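You operate a simulated robot arm through the tools that you are given. There is no shell and no other tool.

The job below is to be done with a simulated robot arm. You get a single attempt, and the scene is never put back.

Task
Swap the black block for the blue one, then check the master panel.
Fine: first move the purple block's pin to notch 5, so that a pin stays in on each side; the new pin stands in notch 6, the black block goes on a rest; one push of the check button lights the lamp; the other blocks stay.

The check looks at the end state, three seconds after you hand in, the way a careful person would. Anything else that was tipped, shoved, dropped, spilled or broken makes it a failure.

Robot
A 6-joint arm with a two-finger parallel gripper, fixed in place. Base frame: the origin is at the foot of the arm, x ahead of it, y to its left, z up. Readings come in cm, rad, newtons and seconds.
With the tool pointing down near the work surface it reaches from about 26 to 68 cm from the base axis. Its first joint turns from -1.152 to 1.152 rad. Payload 2.9 kg.
The tool frame sits at the grasp point between the pads (the TCP): z along the fingers, y along the line on which they close. The tips reach 3 cm beyond it. The gripper opens to 11 cm. The fingers are 2 cm wide and 1 cm thick; the gripper's body (4.8 by 11.2 cm) begins 5.5 cm behind the TCP.
Orientation is that of the tool frame in the base frame, as [roll, pitch, yaw] about the fixed x, y, z axes, in that order (R = Rz(yaw) Ry(pitch) Rx(roll)). With the fingers straight down and closing along the base's y, the tool's x points along the base's -x, its y along +y and its z along -z.

Tools
- The arm moves only by the tool servo_tool. Its argument "plan" is a list of rows, each a list of 7 numbers: the opening, from 0 (shut) to 1 (fully open), then the shift along the tool's x, y, z in units of 50 mm (1.0 is 50 mm), then the turn, a rotation vector about the tool's x, y, z in units of 6 degrees (1.0 is 6 degrees). In form: [[grip, dx, dy, dz, wx, wy, wz], ...]. A call has 1 to 20 rows; each row shifts and turns the commanded pose from where the row before left it, along the tool's axes as they then stand. A call with a number of a shift or a turn outside -1 to 1 is refused whole. Each row takes 0.2 s and may step no farther than 5 cm and 0.15 rad from the row before; otherwise, or with a gripper value out of range, the whole call is refused. A pose out of reach is approached as far as the arm can. The call stops where the force on the tool passes 40 N (or 10 N more than at its start, if that is more) or the arm is blocked; 0.2 s more then pass. Each finger travels about 10.8 cm/s and halts on what it meets, pressing with about 24 N; the grip force reading is that of the motor and also rises with nothing between the fingers. The clock runs only during rows and for 0.2 s after the last one: add rows that do not move to give the fingers time. It gives the time, the measured TCP pose, the force on the tool (base axes), the opening and the grip force at its end, in the units of the frame above (readings bear some noise), with the torque about the TCP (base axes, N m) and any sound that the robot's microphone picked up, and new pictures: "views" is both (left out), scene, wrist or none.
- Cameras (640 x 400 px; columns grow to the right, rows downward): "scene" is fixed at [8.44, 43.87, 140.1]; the picture's right is [-0.72, -0.69, 0.00], its down [-0.36, 0.38, -0.85] and it looks along [0.59, -0.61, -0.52] (base axes); focal length 333 px, centre (320, 200). "wrist" rides on the gripper at [7.2, 1.7, -10.3] in the tool frame; the picture's right is [-0.23, 0.97, 0.00], its down [-0.76, -0.18, -0.62] and it looks along [-0.61, -0.14, 0.78] (tool axes); focal length 222 px, centre (320, 200). There is no depth. A picture from a camera that has moved, and an enlarged one, comes with that camera's place and axes in the base frame and with its lens. The place of the scene camera against the robot may be out by one fixed shift of up to 1.8 cm in any direction.
- inspect(camera, box): a new picture of the part [left, top, right, bottom] of that camera's present view, enlarged. The clock stands still meanwhile.
- sign_off(): hands the job in; it is judged then, once.

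Nothing tells you positions but the pictures and the camera data. Unless the task says otherwise, let go and move clear before handing in.

The tools are called after "Request:" as a command line: name --pt "numbers of a row" for each row, then --argument value for the rest, lists and objects as JSON in quotes. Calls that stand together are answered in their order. servo_tool: Moves the arm, as the interface text tells. Its arguments: {"type":"object","properties":{"plan":{"type":"array"},"views":{"type":"string","enum":["both","scene","wrist","none"]}},"required":["plan"]} The other tools are called the same way: inspect (camera, box) takes an enlarged picture of a part of a camera's view; sign_off () hands the job in.

At the start:

```text
time: 0.0
tool_pos: [38.15, -1.06, 107.5]
orientation: [3.141, 0.0, -3.142]
wrist_force: [0.1, -0.3, 0.4]
moment: [-0.03, 0.03, 0.01]
width: 10.98
gripper_force: 0.0
```

scene: 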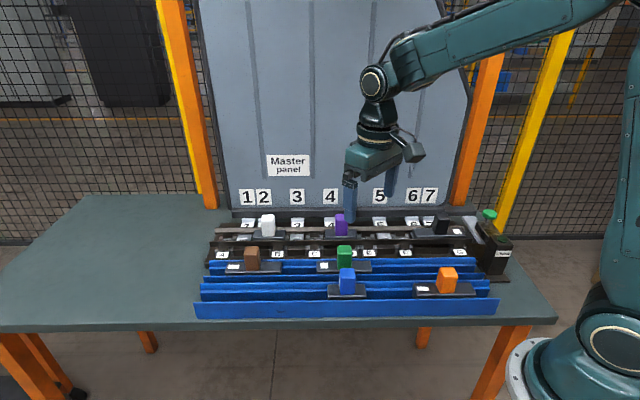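
wrist: 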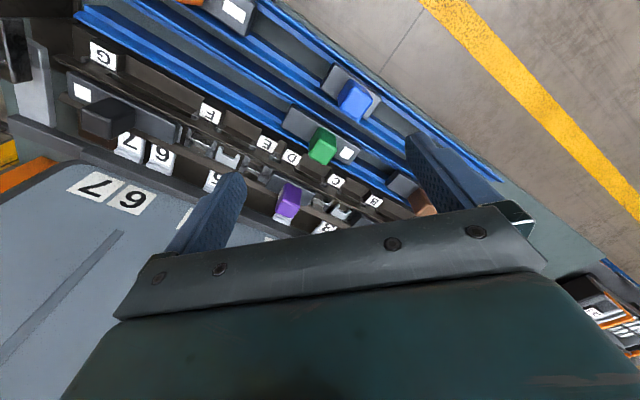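

I see a bench with a master panel: a rail with numbered notches 1–7 at the back, holding white, purple and black blocks, and blue racks in front with brown, green, blue and orange blocks. I'll look closer before moving.

Request:
inspect --camera "scene" --box '[200, 180, 360, 280]'

Request:
inspect --camera "scene" --box '[360, 180, 520, 280]'

Request:
inspect --camera "scene" --box '[190, 230, 350, 330]'

Request:
inspect --camera "scene" --box '[340, 230, 500, 330]'

Request:
inspect --camera "wrist" --box '[0, 0, 240, 220]'

Request:
inspect --camera "wrist" --box '[180, 60, 420, 240]'

```text
4.00 times, centred on (280, 230) of scene
camera zoom: at [8.44, 43.87, 140.1], right [-0.72, -0.69, 0.0], down [-0.36, 0.38, -0.85], along [0.59, -0.61, -0.52], focal length 1332 px, centre (480, 80)
```

zoom: 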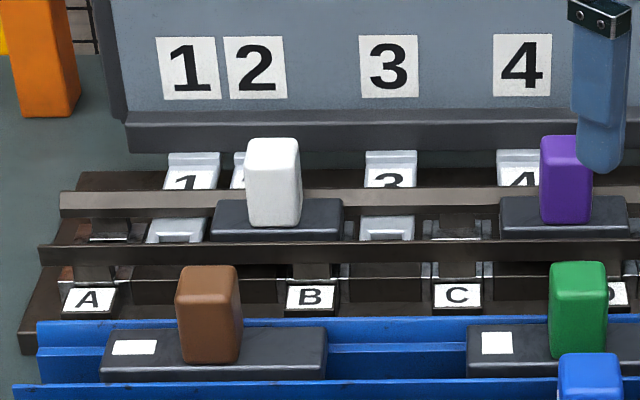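

```text
4.00 times, centred on (440, 230) of scene
camera zoom: at [8.44, 43.87, 140.1], right [-0.72, -0.69, 0.0], down [-0.36, 0.38, -0.85], along [0.59, -0.61, -0.52], focal length 1332 px, centre (-160, 80)
```

zoom: 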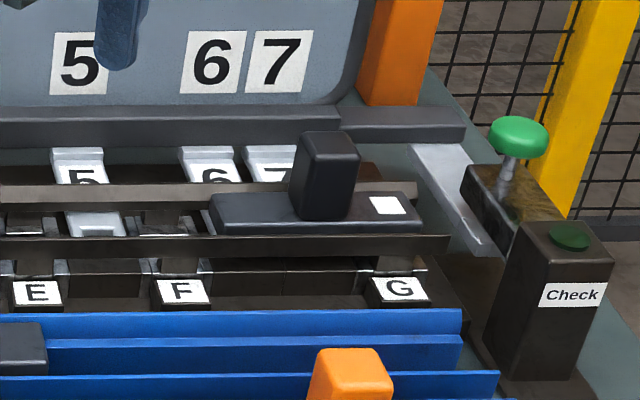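

```text
4.00 times, centred on (270, 280) of scene
camera zoom: at [8.44, 43.87, 140.1], right [-0.72, -0.69, 0.0], down [-0.36, 0.38, -0.85], along [0.59, -0.61, -0.52], focal length 1332 px, centre (520, -120)
```

zoom: 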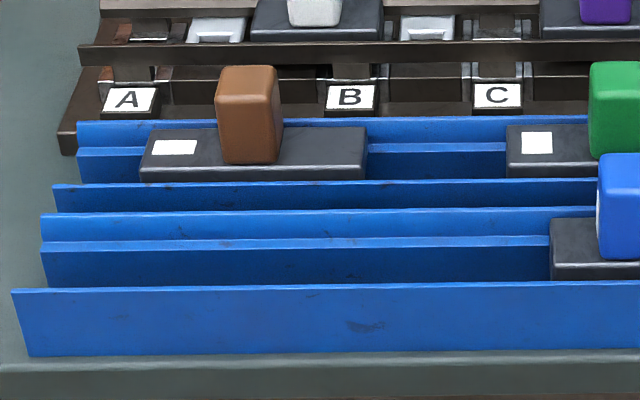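

```text
4.00 times, centred on (420, 280) of scene
camera zoom: at [8.44, 43.87, 140.1], right [-0.72, -0.69, 0.0], down [-0.36, 0.38, -0.85], along [0.59, -0.61, -0.52], focal length 1332 px, centre (-80, -120)
```

zoom: 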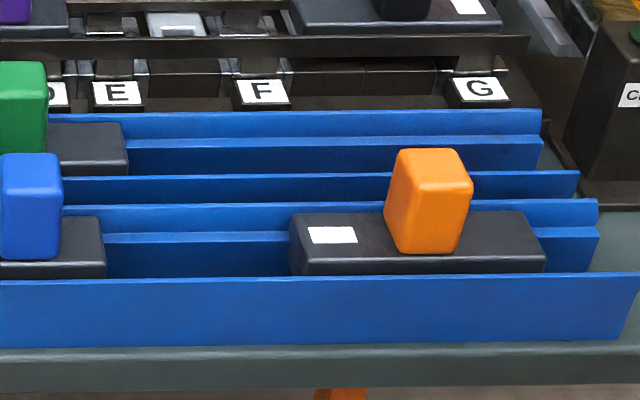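

```text
1.82 times, centred on (120, 110) of wrist
camera zoom: at [30.78, 0.74, 118.02], right [0.23, 0.97, 0.0], down [0.76, -0.18, 0.62], along [0.61, -0.14, -0.78], focal length 404 px, centre (684, 364)
```

zoom: 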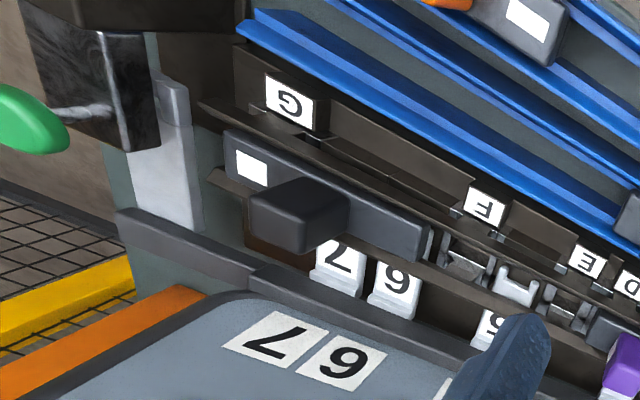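

```text
2.22 times, centred on (300, 150) of wrist
camera zoom: at [30.78, 0.74, 118.02], right [0.23, 0.97, 0.0], down [0.76, -0.18, 0.62], along [0.61, -0.14, -0.78], focal length 494 px, centre (364, 311)
```

zoom: 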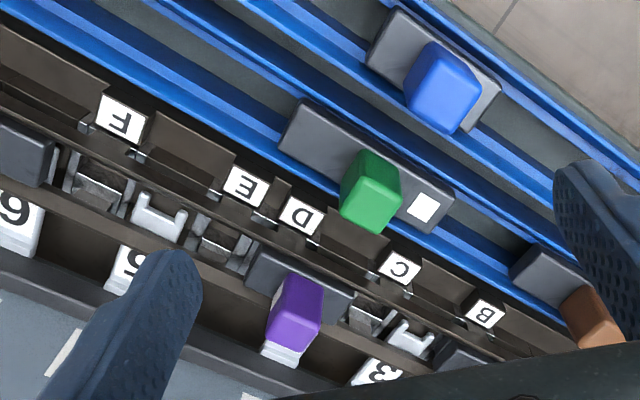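

The bench appears to be turned about 45° to the base, and the rail has numbered notches behind and lettered ones in front. I'll shift the arm sideways for a second view to triangulate.

Request:
servo_tool --pt "1 0 -1 0 0 0 0" --pt "1 0 -1 0 0 0 0" --pt "1 0 -1 0 0 0 0" --pt "1 0 0 0 0 0 0"

Request:
inspect --camera "wrist" --box '[0, 0, 320, 200]'

Request:
inspect --camera "wrist" --box '[160, 40, 480, 240]'

```text
time: 1.0
tool_pos: [38.01, -16.29, 107.83]
orientation: [3.14, -0.001, -3.141]
wrist_force: [0.3, -0.8, 0.1]
moment: [0.03, -0.02, -0.05]
width: 11.0
gripper_force: 0.0
camera wrist: at [30.7, -14.48, 118.24], right [0.23, 0.97, 0.0], down [0.76, -0.18, 0.62], along [0.61, -0.14, -0.78], focal length 222 px, centre (320, 200)
```

scene: 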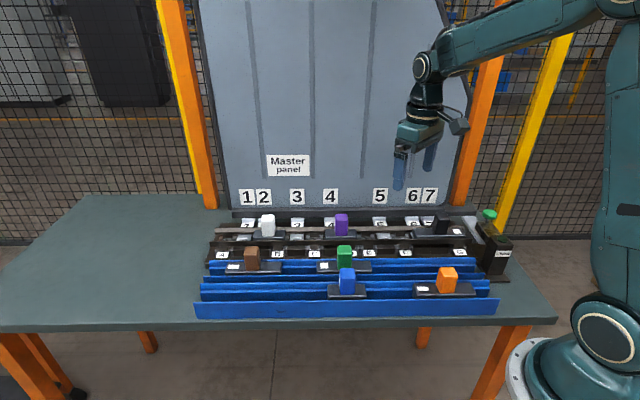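
wrist: 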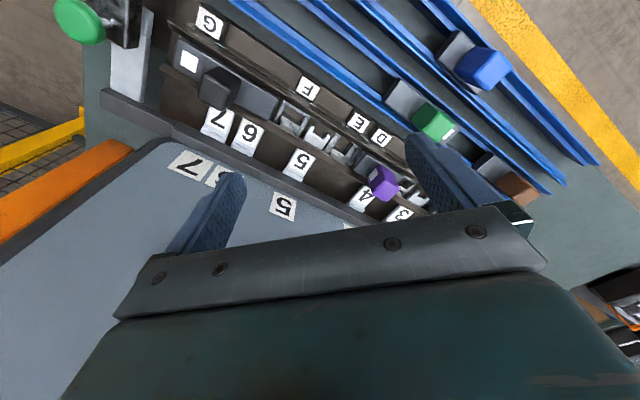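

```text
2.00 times, centred on (160, 100) of wrist
camera zoom: at [30.7, -14.48, 118.24], right [0.23, 0.97, 0.0], down [0.76, -0.18, 0.62], along [0.61, -0.14, -0.78], focal length 444 px, centre (640, 400)
```

zoom: 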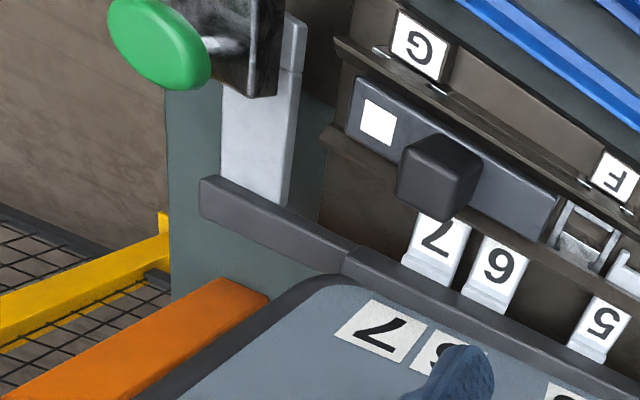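

```text
2.00 times, centred on (320, 140) of wrist
camera zoom: at [30.7, -14.48, 118.24], right [0.23, 0.97, 0.0], down [0.76, -0.18, 0.62], along [0.61, -0.14, -0.78], focal length 444 px, centre (320, 320)
```

zoom: 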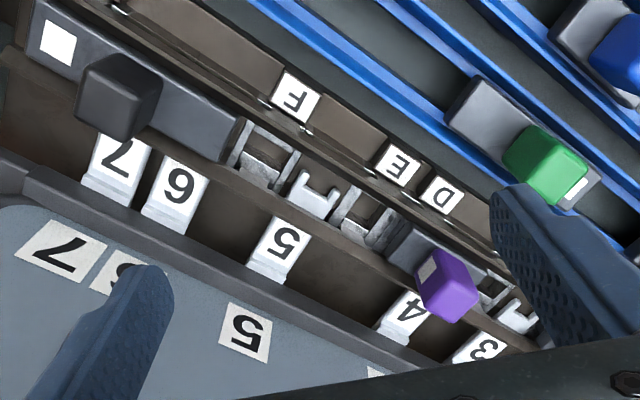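

Triangulation puts the rail about 84–88 cm high, running at about 45° in the base frame, with notch 7 nearest the base. I'll turn the tool to square up with the rail and look again.

Request:
servo_tool --pt "1 0 0 0 0 0 1" --pt "1 0 0 0 0 0 1" --pt "1 0 0 0 0 0 1" --pt "1 0 0 0 0 0 1" --pt "1 0 0 0 0 0 1" --pt "1 0 0 0 0 0 1" --pt "1 0 0 0 0 0 1" --pt "1 0 0 0 0 0 0.5" --pt "1 0 0 0 0 0 0" --views "wrist"

Request:
inspect --camera "wrist" --box '[0, 0, 320, 200]'

Request:
inspect --camera "wrist" --box '[240, 0, 560, 200]'

```text
time: 3.0
tool_pos: [38.08, -16.09, 107.65]
orientation: [-3.141, 0.001, 2.356]
wrist_force: [-0.1, 0.0, 0.1]
moment: [0.04, -0.03, 0.03]
width: 11.02
gripper_force: 0.1
camera wrist: at [34.11, -9.66, 118.03], right [0.85, 0.53, 0.0], down [0.41, -0.66, 0.62], along [0.33, -0.53, -0.78], focal length 222 px, centre (320, 200)
```

wrist: 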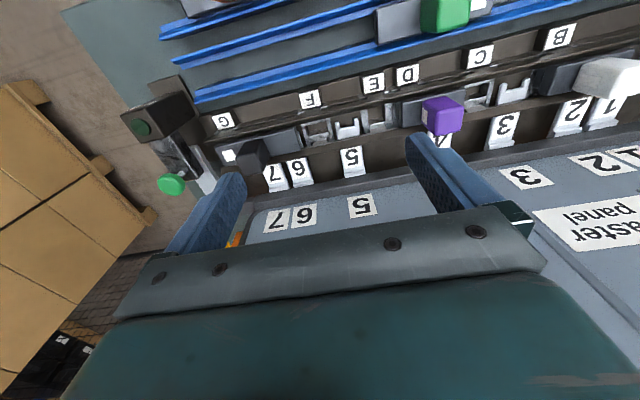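

```text
2.00 times, centred on (160, 100) of wrist
camera zoom: at [34.11, -9.66, 118.03], right [0.85, 0.53, 0.0], down [0.41, -0.66, 0.62], along [0.33, -0.53, -0.78], focal length 444 px, centre (640, 400)
```

zoom: 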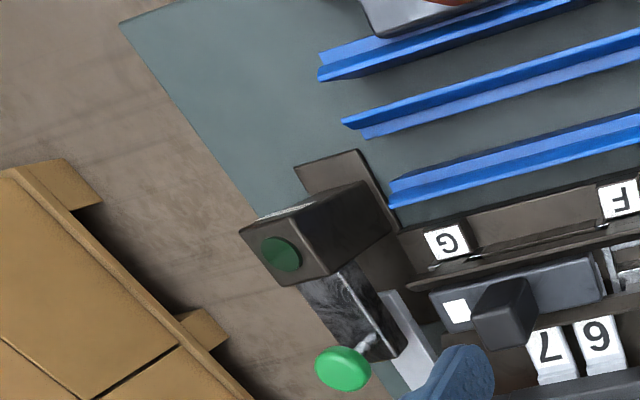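

```text
2.00 times, centred on (400, 100) of wrist
camera zoom: at [34.11, -9.66, 118.03], right [0.85, 0.53, 0.0], down [0.41, -0.66, 0.62], along [0.33, -0.53, -0.78], focal length 444 px, centre (160, 400)
```

zoom: 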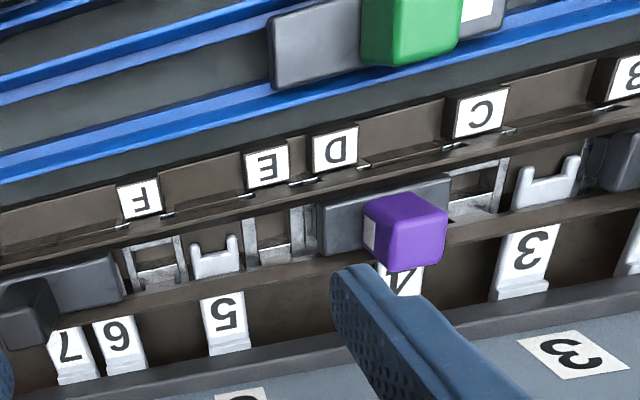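

The camera now faces the panel squarely. I'll move over the storage trays to see the blue block and its plate and pin.

Request:
servo_tool --pt "1 0.7 0.7 0 0 0 0" --pt "1 0.7 0.7 0 0 0 0" --pt "1 0.7 0.7 0 0 0 0" --pt "1 0.7 0.7 0 0 0 0" --pt "1 0 0 0.5 0 0 0" --pt "1 0 0 0 0 0 0" --views "wrist"

Request:
inspect --camera "wrist" --box '[0, 0, 320, 200]'

Request:
inspect --camera "wrist" --box '[240, 0, 560, 200]'

```text
time: 4.4
tool_pos: [38.16, 3.88, 105.06]
orientation: [-3.141, 0.001, 2.357]
wrist_force: [0.2, 0.1, -0.5]
moment: [0.0, 0.01, -0.01]
width: 11.02
gripper_force: 0.1
camera wrist: at [34.14, 10.23, 115.48], right [0.85, 0.53, 0.0], down [0.41, -0.66, 0.62], along [0.33, -0.53, -0.78], focal length 222 px, centre (320, 200)
```

wrist: 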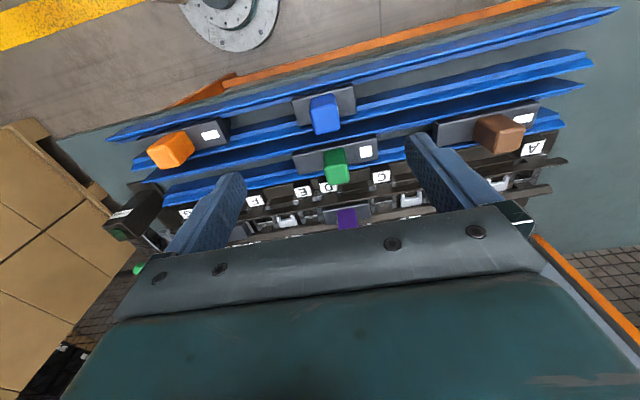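

```text
2.00 times, centred on (160, 100) of wrist
camera zoom: at [34.14, 10.23, 115.48], right [0.85, 0.53, 0.0], down [0.41, -0.66, 0.62], along [0.33, -0.53, -0.78], focal length 444 px, centre (640, 400)
```

zoom: 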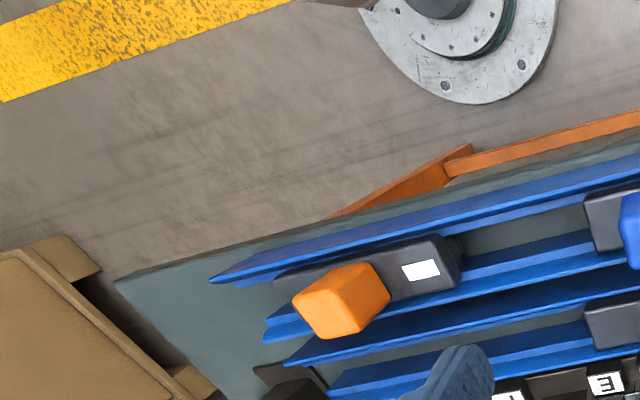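

```text
2.00 times, centred on (400, 100) of wrist
camera zoom: at [34.14, 10.23, 115.48], right [0.85, 0.53, 0.0], down [0.41, -0.66, 0.62], along [0.33, -0.53, -0.78], focal length 444 px, centre (160, 400)
```

zoom: 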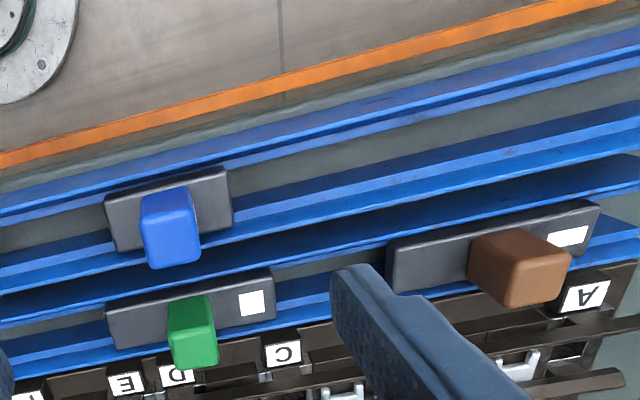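

Blocks sit on tray ledges with marks on their plates. Now I'll move over notches 5 and 6 for a close view of the notch geometry.

Request:
servo_tool --pt "1 -0.7 -0.55 0 0 0 0" --pt "1 -0.7 -0.55 0 0 0 0" --pt "1 -0.7 -0.55 0 0 0 0" --pt "1 -0.7 -0.55 0 0 0 0" --pt "1 0 0 0.8 0 0 0" --pt "1 0 0 0.8 0 0 0" --pt "1 0 0 0 0 0 0"

Request:
inspect --camera "wrist" --box '[80, 0, 320, 150]'

Request:
inspect --camera "wrist" --box '[260, 20, 500, 170]'

Request:
inspect --camera "wrist" --box '[0, 0, 200, 125]'

```text
time: 6.0
tool_pos: [40.3, -14.04, 97.08]
orientation: [3.141, 0.0, 2.355]
wrist_force: [0.1, -0.3, -0.6]
moment: [0.03, -0.02, -0.02]
width: 11.0
gripper_force: 0.0
camera wrist: at [36.35, -7.63, 107.42], right [0.85, 0.53, 0.0], down [0.41, -0.66, 0.62], along [0.33, -0.53, -0.78], focal length 222 px, centre (320, 200)
```

scene: 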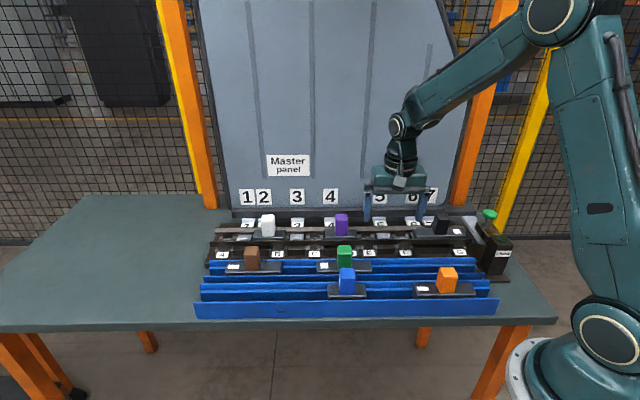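
wrist: 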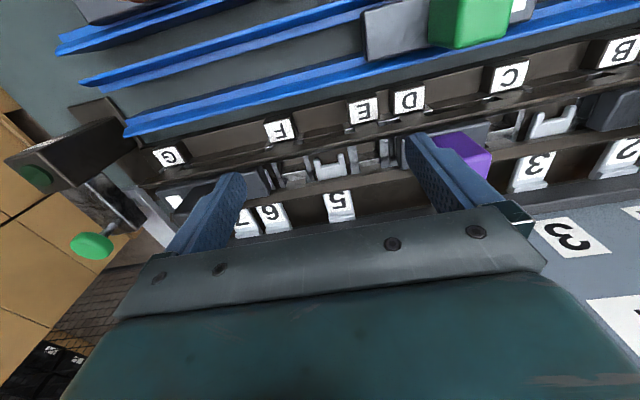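

```text
2.67 times, centred on (200, 75) of wrist
camera zoom: at [36.35, -7.63, 107.42], right [0.85, 0.53, 0.0], down [0.41, -0.66, 0.62], along [0.33, -0.53, -0.78], focal length 592 px, centre (640, 533)
```

zoom: 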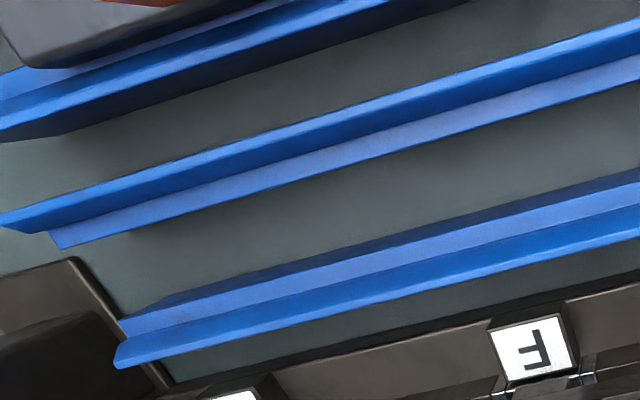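

```text
2.67 times, centred on (380, 95) of wrist
camera zoom: at [36.35, -7.63, 107.42], right [0.85, 0.53, 0.0], down [0.41, -0.66, 0.62], along [0.33, -0.53, -0.78], focal length 592 px, centre (160, 480)
```

zoom: 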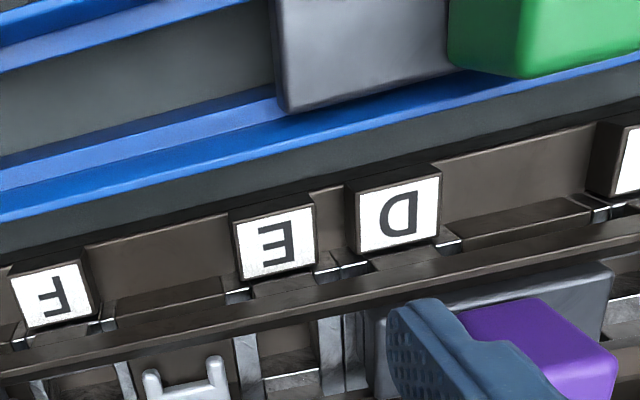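

```text
3.20 times, centred on (100, 62) of wrist
camera zoom: at [36.35, -7.63, 107.42], right [0.85, 0.53, 0.0], down [0.41, -0.66, 0.62], along [0.33, -0.53, -0.78], focal length 711 px, centre (1024, 640)
```

zoom: 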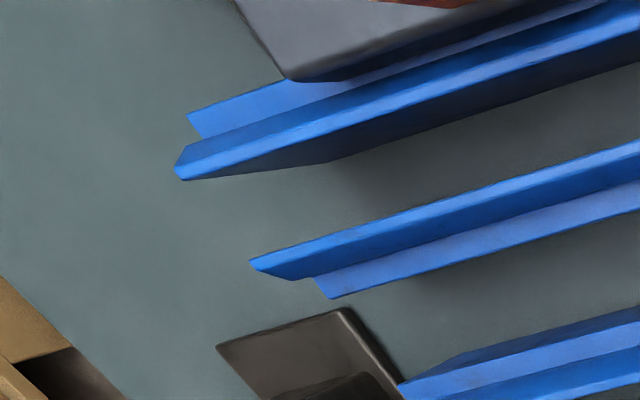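

I see the notch region; I'll zoom in on the notches between the fingers and on the check box.

Request:
inspect --camera "wrist" --box '[240, 130, 420, 242]'

Request:
inspect --camera "wrist" --box '[0, 130, 240, 280]'

Request:
inspect --camera "scene" --box '[440, 195, 520, 245]'

Request:
inspect --camera "scene" --box '[310, 260, 390, 310]'

```text
3.56 times, centred on (330, 186) of wrist
camera zoom: at [36.35, -7.63, 107.42], right [0.85, 0.53, 0.0], down [0.41, -0.66, 0.62], along [0.33, -0.53, -0.78], focal length 790 px, centre (284, 250)
```

zoom: 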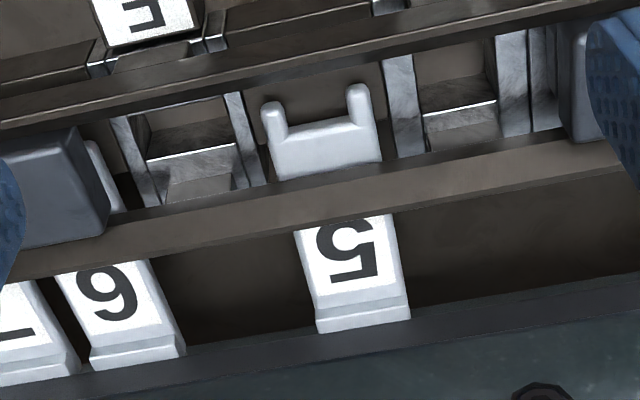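

```text
2.67 times, centred on (120, 205) of wrist
camera zoom: at [36.35, -7.63, 107.42], right [0.85, 0.53, 0.0], down [0.41, -0.66, 0.62], along [0.33, -0.53, -0.78], focal length 592 px, centre (853, 187)
```

zoom: 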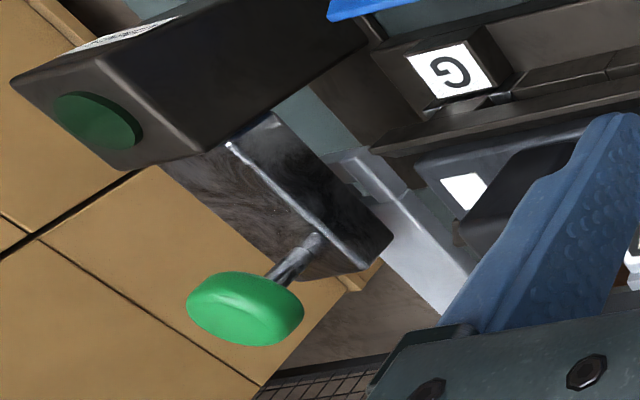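

```text
8.00 times, centred on (480, 220) of scene
camera zoom: at [8.45, 43.87, 140.1], right [-0.72, -0.69, 0.0], down [-0.36, 0.38, -0.85], along [0.59, -0.61, -0.52], focal length 2664 px, centre (-960, 40)
```

zoom: 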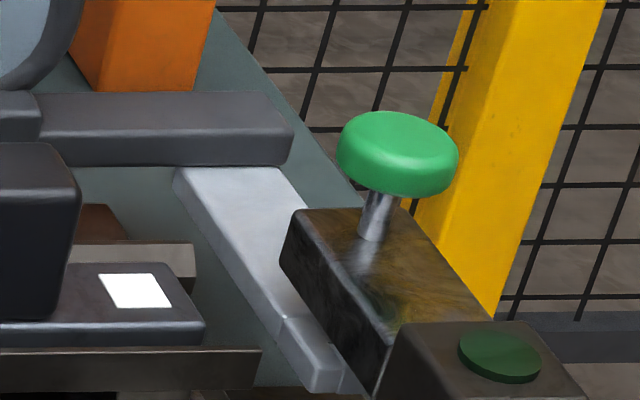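

```text
8.00 times, centred on (350, 285) of scene
camera zoom: at [8.45, 43.87, 140.1], right [-0.72, -0.69, 0.0], down [-0.36, 0.38, -0.85], along [0.59, -0.61, -0.52], focal length 2664 px, centre (80, -480)
```

zoom: 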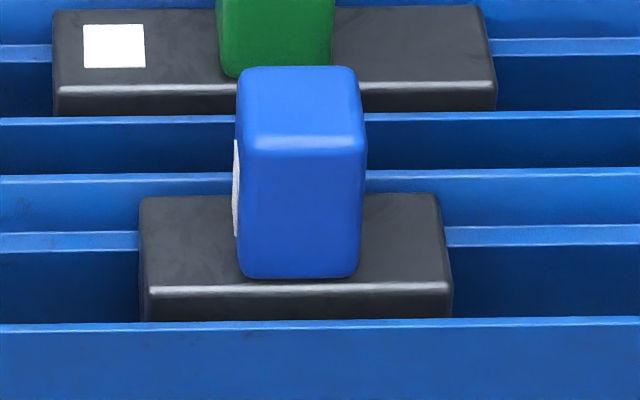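

Purple and blue have equal short plates; blue's handle mark faces the opposite way from purple's. I'll hover over the purple block to measure it precisely.

Request:
servo_tool --pt "1 -0.32 0.8 0 0 0 0" --pt "1 -0.32 0.8 0 0 0 0" --pt "1 -0.32 0.8 0 0 0 0" --pt "1 0 0 0 0 0 0"

Request:
inspect --camera "wrist" --box '[240, 80, 420, 192]'

Request:
inspect --camera "wrist" --box '[60, 60, 320, 222]'

Request:
inspect --camera "scene" --box '[310, 200, 390, 250]'

```text
time: 7.0
tool_pos: [52.2, -8.75, 97.03]
orientation: [-3.141, 0.0, 2.357]
wrist_force: [1.0, -0.7, 0.2]
moment: [0.0, -0.02, 0.01]
width: 11.01
gripper_force: 0.0
camera wrist: at [48.2, -2.4, 107.4], right [0.85, 0.53, 0.0], down [0.41, -0.66, 0.62], along [0.33, -0.53, -0.78], focal length 222 px, centre (320, 200)
```

scene: 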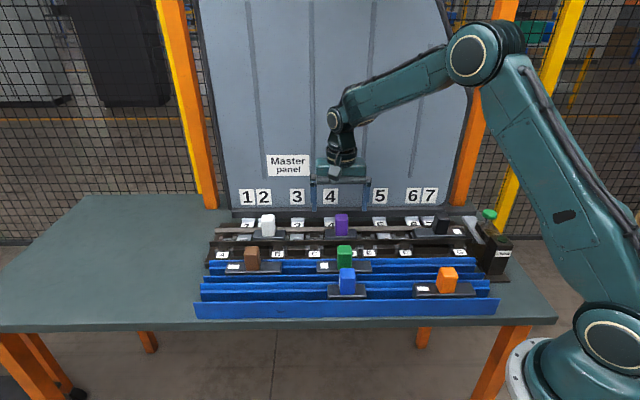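
wrist: 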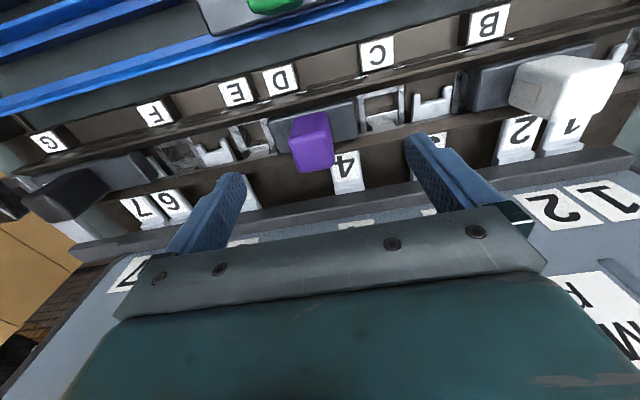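

```text
3.56 times, centred on (330, 136) of wrist
camera zoom: at [48.2, -2.4, 107.4], right [0.85, 0.53, 0.0], down [0.41, -0.66, 0.62], along [0.33, -0.53, -0.78], focal length 790 px, centre (284, 428)
```

zoom: 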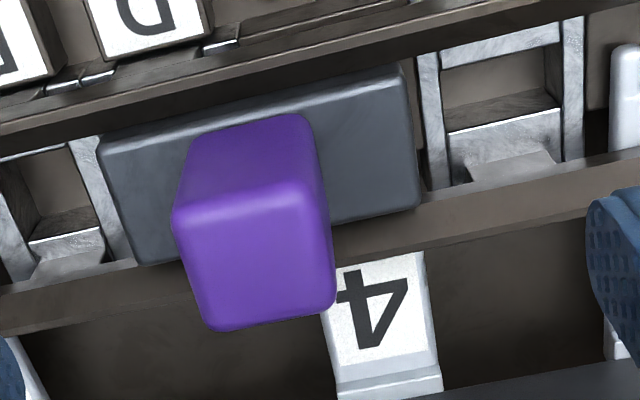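

```text
2.46 times, centred on (190, 141) of wrist
camera zoom: at [48.2, -2.4, 107.4], right [0.85, 0.53, 0.0], down [0.41, -0.66, 0.62], along [0.33, -0.53, -0.78], focal length 547 px, centre (640, 345)
```

zoom: 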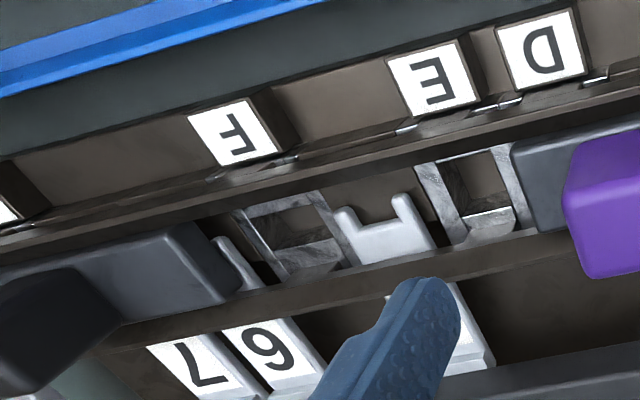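

```text
8.00 times, centred on (350, 225) of scene
camera zoom: at [8.45, 43.87, 140.1], right [-0.72, -0.69, 0.0], down [-0.36, 0.38, -0.85], along [0.59, -0.61, -0.52], focal length 2664 px, centre (80, 0)
```

zoom: 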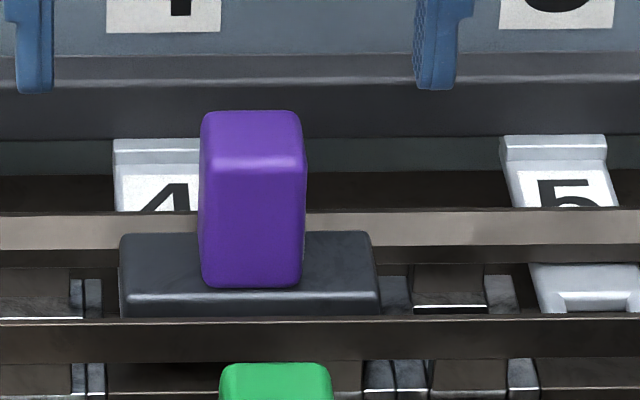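

Purple's handle top is near (52.1, −9.75, 91), with its plate top about 86; its pin (in 4) sits ~2.3 cm toward the notch‑1 side of the handle. I'll align and descend partway to verify.

Request:
servo_tool --pt "1 -0.126 -0.156 0 0 0 0" --pt "1 0 0 0.7 0 0 0" --pt "1 0 0 0 0 0 0"

Request:
inspect --camera "wrist" --box '[200, 60, 440, 210]'

Request:
inspect --camera "scene" --box '[300, 190, 380, 240]'

```text
time: 7.8
tool_pos: [52.09, -9.66, 93.43]
orientation: [-3.141, -0.001, 2.357]
wrist_force: [-0.4, -0.5, -0.2]
moment: [-0.01, 0.03, -0.01]
width: 10.99
gripper_force: 0.1
camera wrist: at [47.99, -3.39, 103.87], right [0.85, 0.53, 0.0], down [0.41, -0.66, 0.62], along [0.33, -0.53, -0.78], focal length 222 px, centre (320, 200)
```

scene: 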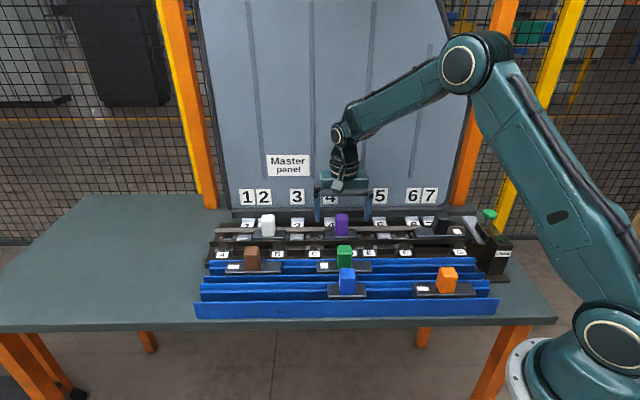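
wrist: 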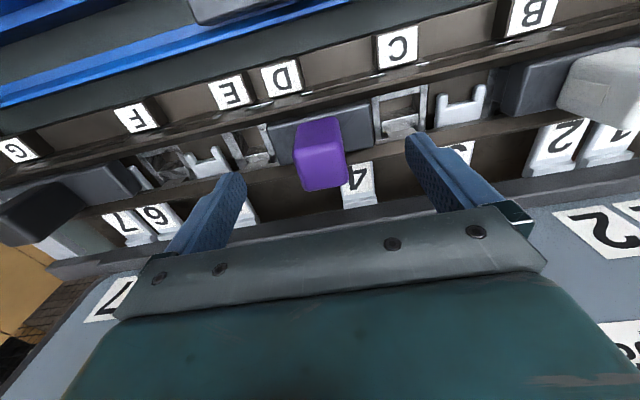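

```text
2.67 times, centred on (320, 135) of wrist
camera zoom: at [47.99, -3.39, 103.87], right [0.85, 0.53, 0.0], down [0.41, -0.66, 0.62], along [0.33, -0.53, -0.78], focal length 592 px, centre (320, 373)
```

zoom: 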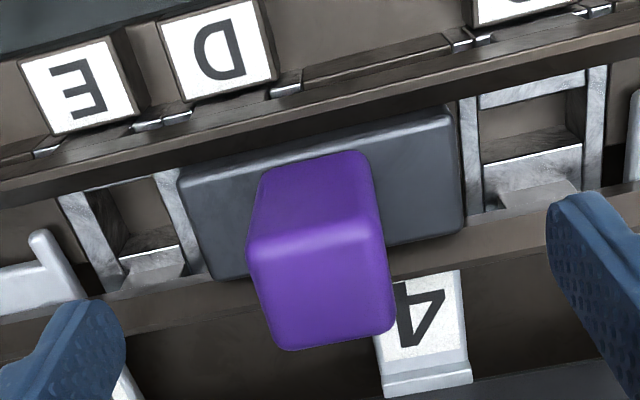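

```text
8.00 times, centred on (340, 215) of scene
camera zoom: at [8.45, 43.87, 140.1], right [-0.72, -0.69, 0.0], down [-0.36, 0.38, -0.85], along [0.59, -0.61, -0.52], focal length 2664 px, centre (160, 80)
```

zoom: 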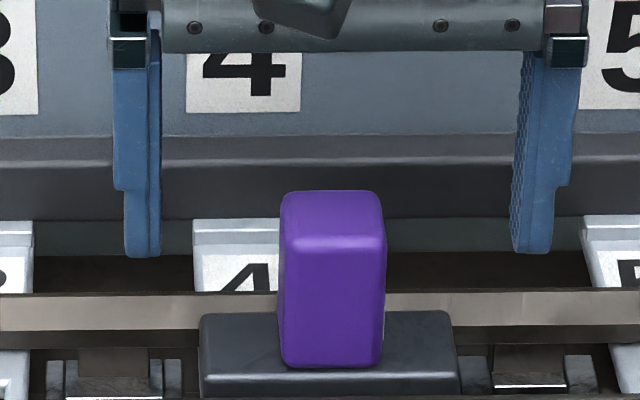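

The handle is centred between the fingers. I'll lower to z≈89.6 and close on it.

Request:
servo_tool --pt "1 0 0 0.4 0 0 0" --pt "1 0 0 0.37 0 0 0" --pt "1 0 0 0 0 0 0" --pt "0.45 0 0 0 0 0 0" --pt "0 0 0 0 0 0 0" --pt "0 0 0 0 0 0 0" --pt "0 0 0 0 0 0 0"

Request:
inspect --camera "wrist" --box '[200, 60, 440, 210]'

Request:
inspect --camera "scene" --box '[300, 190, 380, 240]'

```text
time: 9.4
tool_pos: [52.01, -9.7, 89.55]
orientation: [-3.141, 0.0, 2.357]
wrist_force: [5.1, 4.2, 0.1]
moment: [0.3, -0.37, -0.09]
width: 8.18
gripper_force: 24.2
camera wrist: at [47.98, -3.41, 99.98], right [0.85, 0.53, 0.0], down [0.41, -0.66, 0.62], along [0.33, -0.53, -0.78], focal length 222 px, centre (320, 200)
```

scene: 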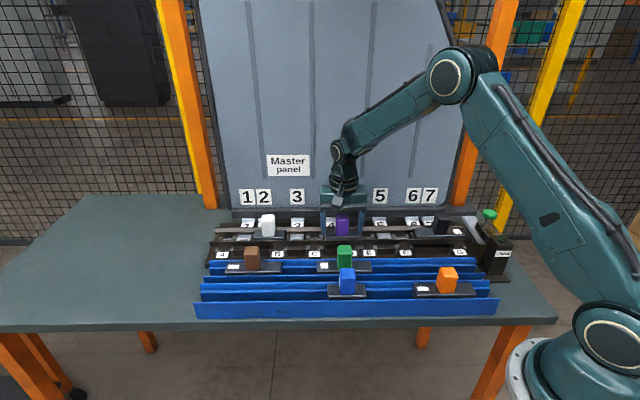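
wrist: 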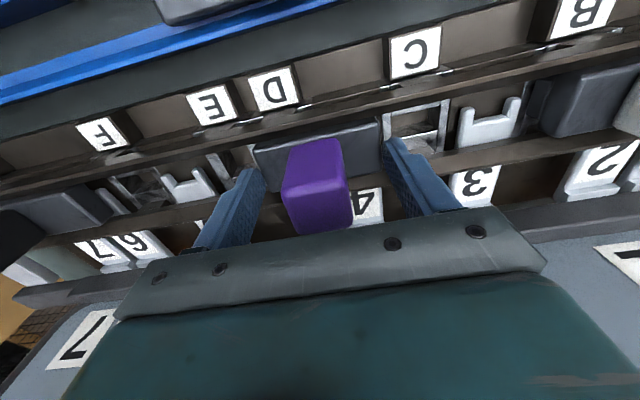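

```text
2.67 times, centred on (320, 135) of wrist
camera zoom: at [47.98, -3.41, 99.98], right [0.85, 0.53, 0.0], down [0.41, -0.66, 0.62], along [0.33, -0.53, -0.78], focal length 592 px, centre (320, 373)
```

zoom: 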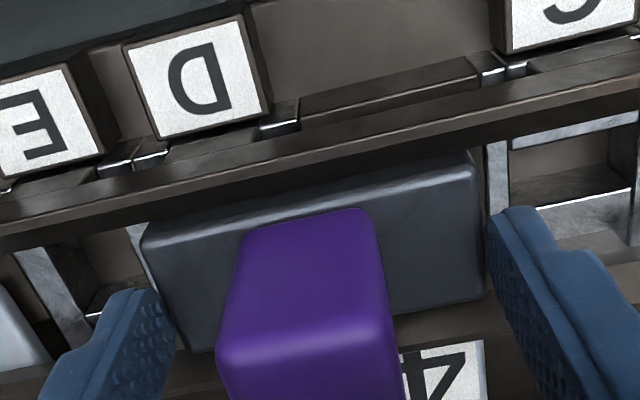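

```text
8.00 times, centred on (340, 215) of scene
camera zoom: at [8.46, 43.88, 140.09], right [-0.72, -0.69, 0.0], down [-0.36, 0.38, -0.85], along [0.59, -0.61, -0.52], focal length 2664 px, centre (160, 80)
```

zoom: 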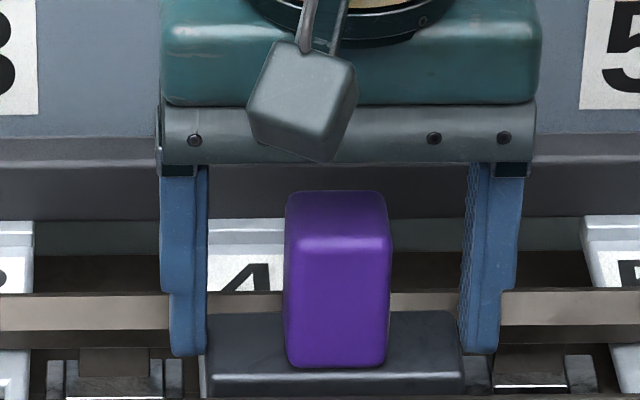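

The fingers stopped at 8.2 cm, on the plate ends, so the plate top is higher than I thought. I'll open, rise ~1.5 cm and close on the handle itself.

Request:
servo_tool --pt "0.95 0 0 0 0 0 0" --pt "0.95 0 0 0 0 0 0" --pt "0.95 0 0 -0.3 0 0 0" --pt "0.95 0 0 0 0 0 0" --pt "0.5 0 0 0 0 0 0" --pt "0.4 0 0 0 0 0 0" --pt "0.4 0 0 0 0 0 0"

Request:
inspect --camera "scene" --box '[300, 190, 380, 240]'

Request:
inspect --camera "wrist" --box '[200, 100, 440, 250]'

```text
time: 11.0
tool_pos: [51.91, -9.74, 91.2]
orientation: [3.141, 0.0, 2.356]
wrist_force: [-0.1, 0.7, -0.2]
moment: [0.03, 0.0, 0.02]
width: 4.45
gripper_force: 0.0
camera wrist: at [47.94, -3.45, 101.63], right [0.85, 0.53, 0.0], down [0.41, -0.66, 0.62], along [0.33, -0.53, -0.78], focal length 222 px, centre (320, 200)
```

scene: 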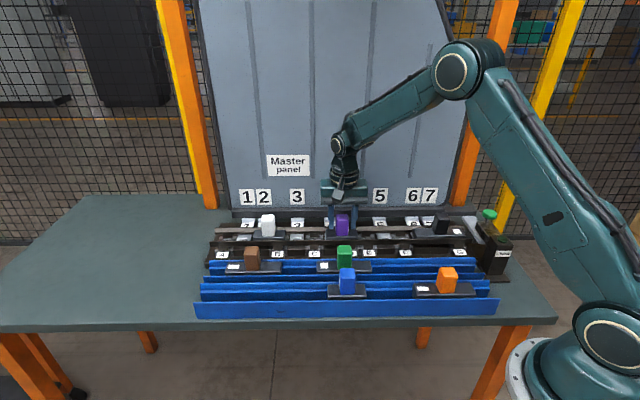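
wrist: 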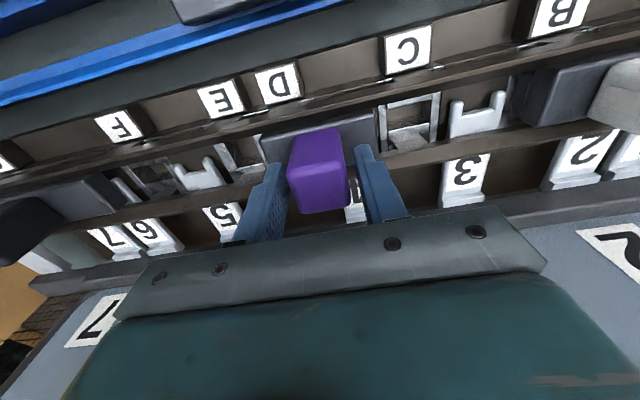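

```text
8.00 times, centred on (340, 215) of scene
camera zoom: at [8.44, 43.87, 140.1], right [-0.72, -0.69, 0.0], down [-0.36, 0.38, -0.85], along [0.59, -0.61, -0.52], focal length 2664 px, centre (160, 80)
```

zoom: 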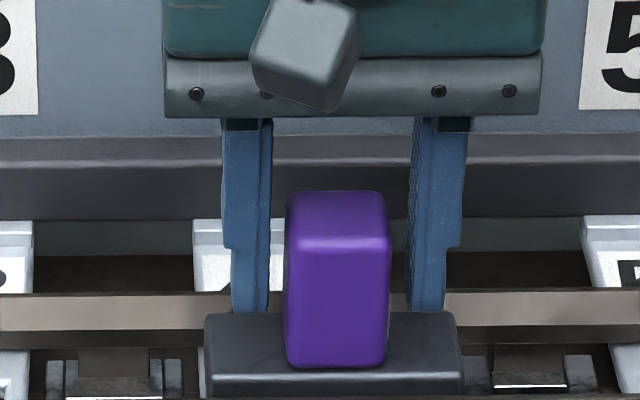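

```text
2.67 times, centred on (320, 175) of wrist
camera zoom: at [47.94, -3.45, 101.63], right [0.85, 0.53, 0.0], down [0.41, -0.66, 0.62], along [0.33, -0.53, -0.78], focal length 592 px, centre (320, 267)
```

zoom: 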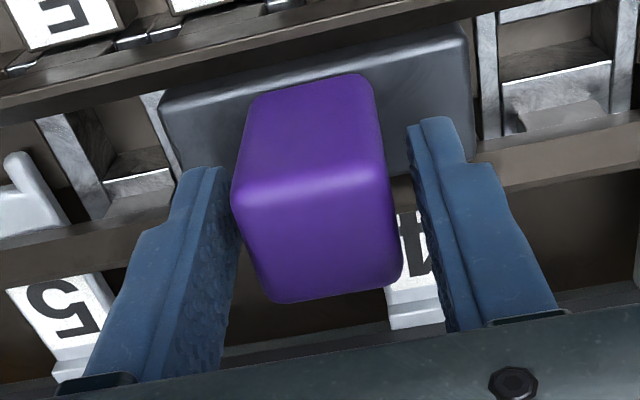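

The fingers now straddle the handle properly. I'll close and lift gently, watching the force.

Request:
servo_tool --pt "0.2 0 0 0 0 0 0" --pt "0 0 0 0 0 0 0" --pt "0 0 0 0 0 0 0" --pt "0 0 0 0 0 0 0" --views "wrist"

Request:
servo_tool --pt "0 0 0 -0.2 0 0 0" --pt "0 0 0 -0.2 0 0 0" --pt "0 0 0 0 0 0 0"

Request:
inspect --camera "scene" --box '[300, 190, 380, 240]'

```text
time: 12.0
tool_pos: [51.96, -9.79, 91.33]
orientation: [-3.141, 0.0, 2.359]
wrist_force: [4.6, 3.8, 0.2]
moment: [0.24, -0.25, -0.05]
width: 3.18
gripper_force: 24.4
camera wrist: at [47.96, -3.42, 101.64], right [0.85, 0.53, 0.0], down [0.41, -0.66, 0.62], along [0.33, -0.53, -0.78], focal length 222 px, centre (320, 200)
```

wrist: 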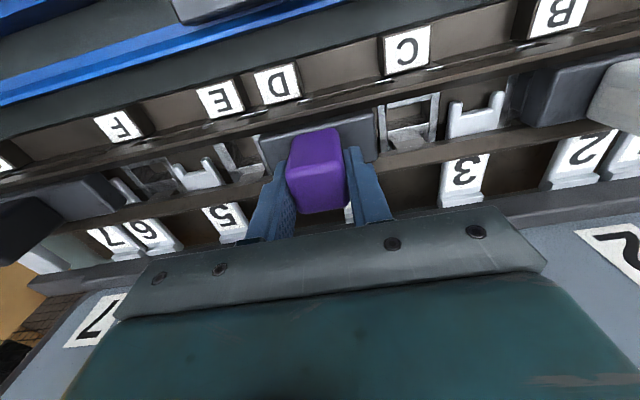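

```text
time: 12.8
tool_pos: [51.89, -9.82, 93.3]
orientation: [3.142, -0.001, 2.357]
wrist_force: [-0.2, -0.2, -2.4]
moment: [-0.03, 0.0, 0.0]
width: 3.18
gripper_force: 24.1
camera wrist: at [47.94, -3.44, 103.69], right [0.85, 0.53, 0.0], down [0.41, -0.66, 0.62], along [0.33, -0.53, -0.78], focal length 222 px, centre (320, 200)
```

scene: 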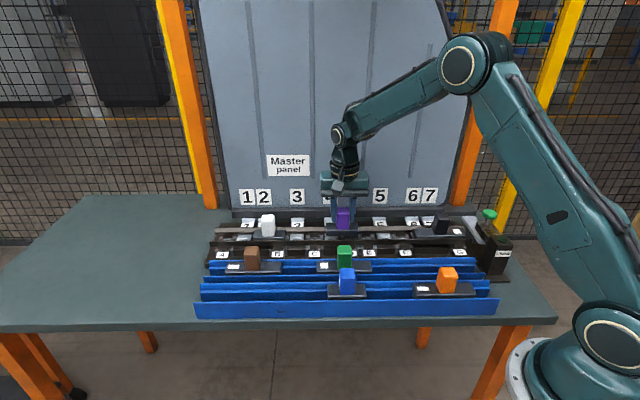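
wrist: 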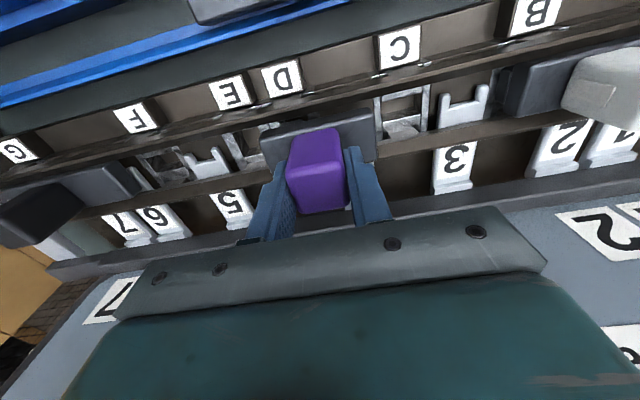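

```text
8.00 times, centred on (340, 215) of scene
camera zoom: at [8.45, 43.87, 140.1], right [-0.72, -0.69, 0.0], down [-0.36, 0.38, -0.85], along [0.59, -0.61, -0.52], focal length 2664 px, centre (160, 80)
```

zoom: 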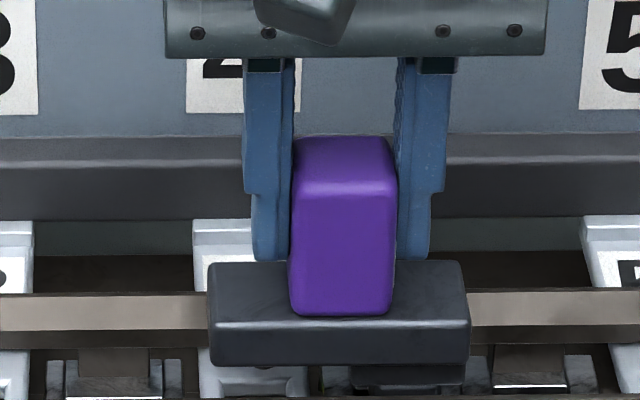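

The block is up; something dark is visible under the plate. I'll lift further to see where the pin is.

Request:
servo_tool --pt "0 0 0 -0.5 0 0 0" --pt "0 0 0 -0.5 0 0 0" --pt "0 0 0 -0.5 0 0 0" --pt "0 0 0 0 0 0 0"

Request:
inspect --camera "scene" --box '[300, 180, 380, 230]'

Request:
inspect --camera "scene" --box '[300, 210, 380, 260]'

Request:
inspect --camera "wrist" --box '[200, 80, 440, 230]'

```text
time: 13.8
tool_pos: [52.05, -9.69, 100.76]
orientation: [-3.141, -0.001, 2.356]
wrist_force: [-0.9, 0.3, -2.0]
moment: [0.05, -0.02, 0.0]
width: 3.17
gripper_force: 23.9
camera wrist: at [48.0, -3.36, 111.11], right [0.85, 0.53, 0.0], down [0.41, -0.66, 0.62], along [0.33, -0.53, -0.78], focal length 222 px, centre (320, 200)
```

scene: 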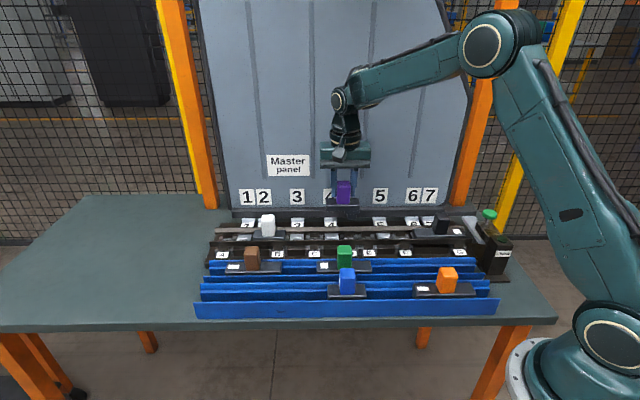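
wrist: 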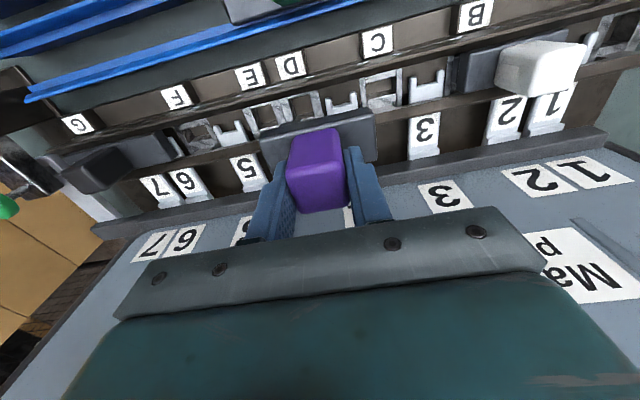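

```text
8.00 times, centred on (340, 205) of scene
camera zoom: at [8.45, 43.87, 140.1], right [-0.72, -0.69, 0.0], down [-0.36, 0.38, -0.85], along [0.59, -0.61, -0.52], focal length 2664 px, centre (160, 160)
```

zoom: 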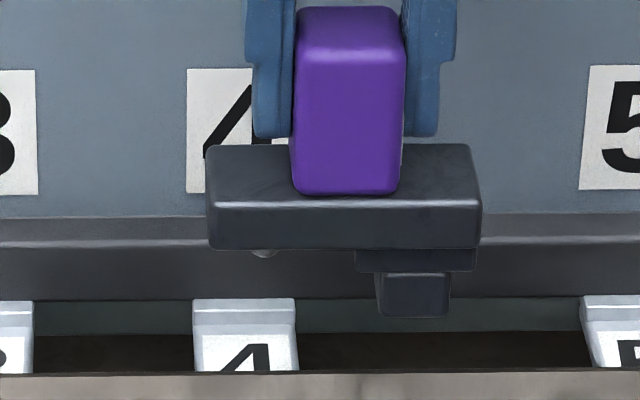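

```text
8.00 times, centred on (340, 235) of scene
camera zoom: at [8.45, 43.87, 140.1], right [-0.72, -0.69, 0.0], down [-0.36, 0.38, -0.85], along [0.59, -0.61, -0.52], focal length 2664 px, centre (160, -80)
```

zoom: 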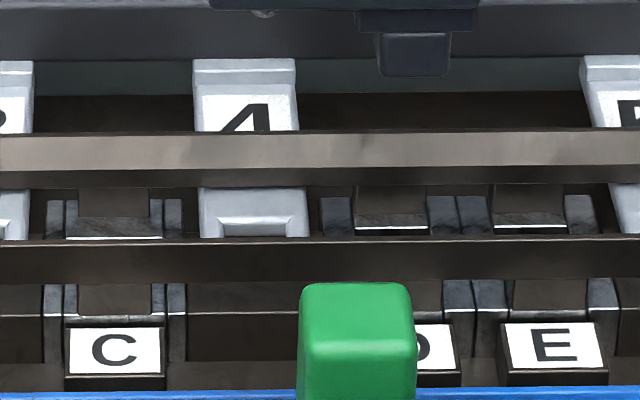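

```text
2.67 times, centred on (320, 155) of wrist
camera zoom: at [48.0, -3.36, 111.11], right [0.85, 0.53, 0.0], down [0.41, -0.66, 0.62], along [0.33, -0.53, -0.78], focal length 592 px, centre (320, 320)
```

zoom: 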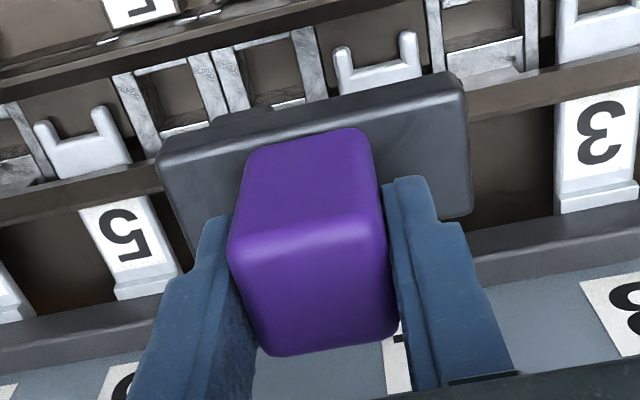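

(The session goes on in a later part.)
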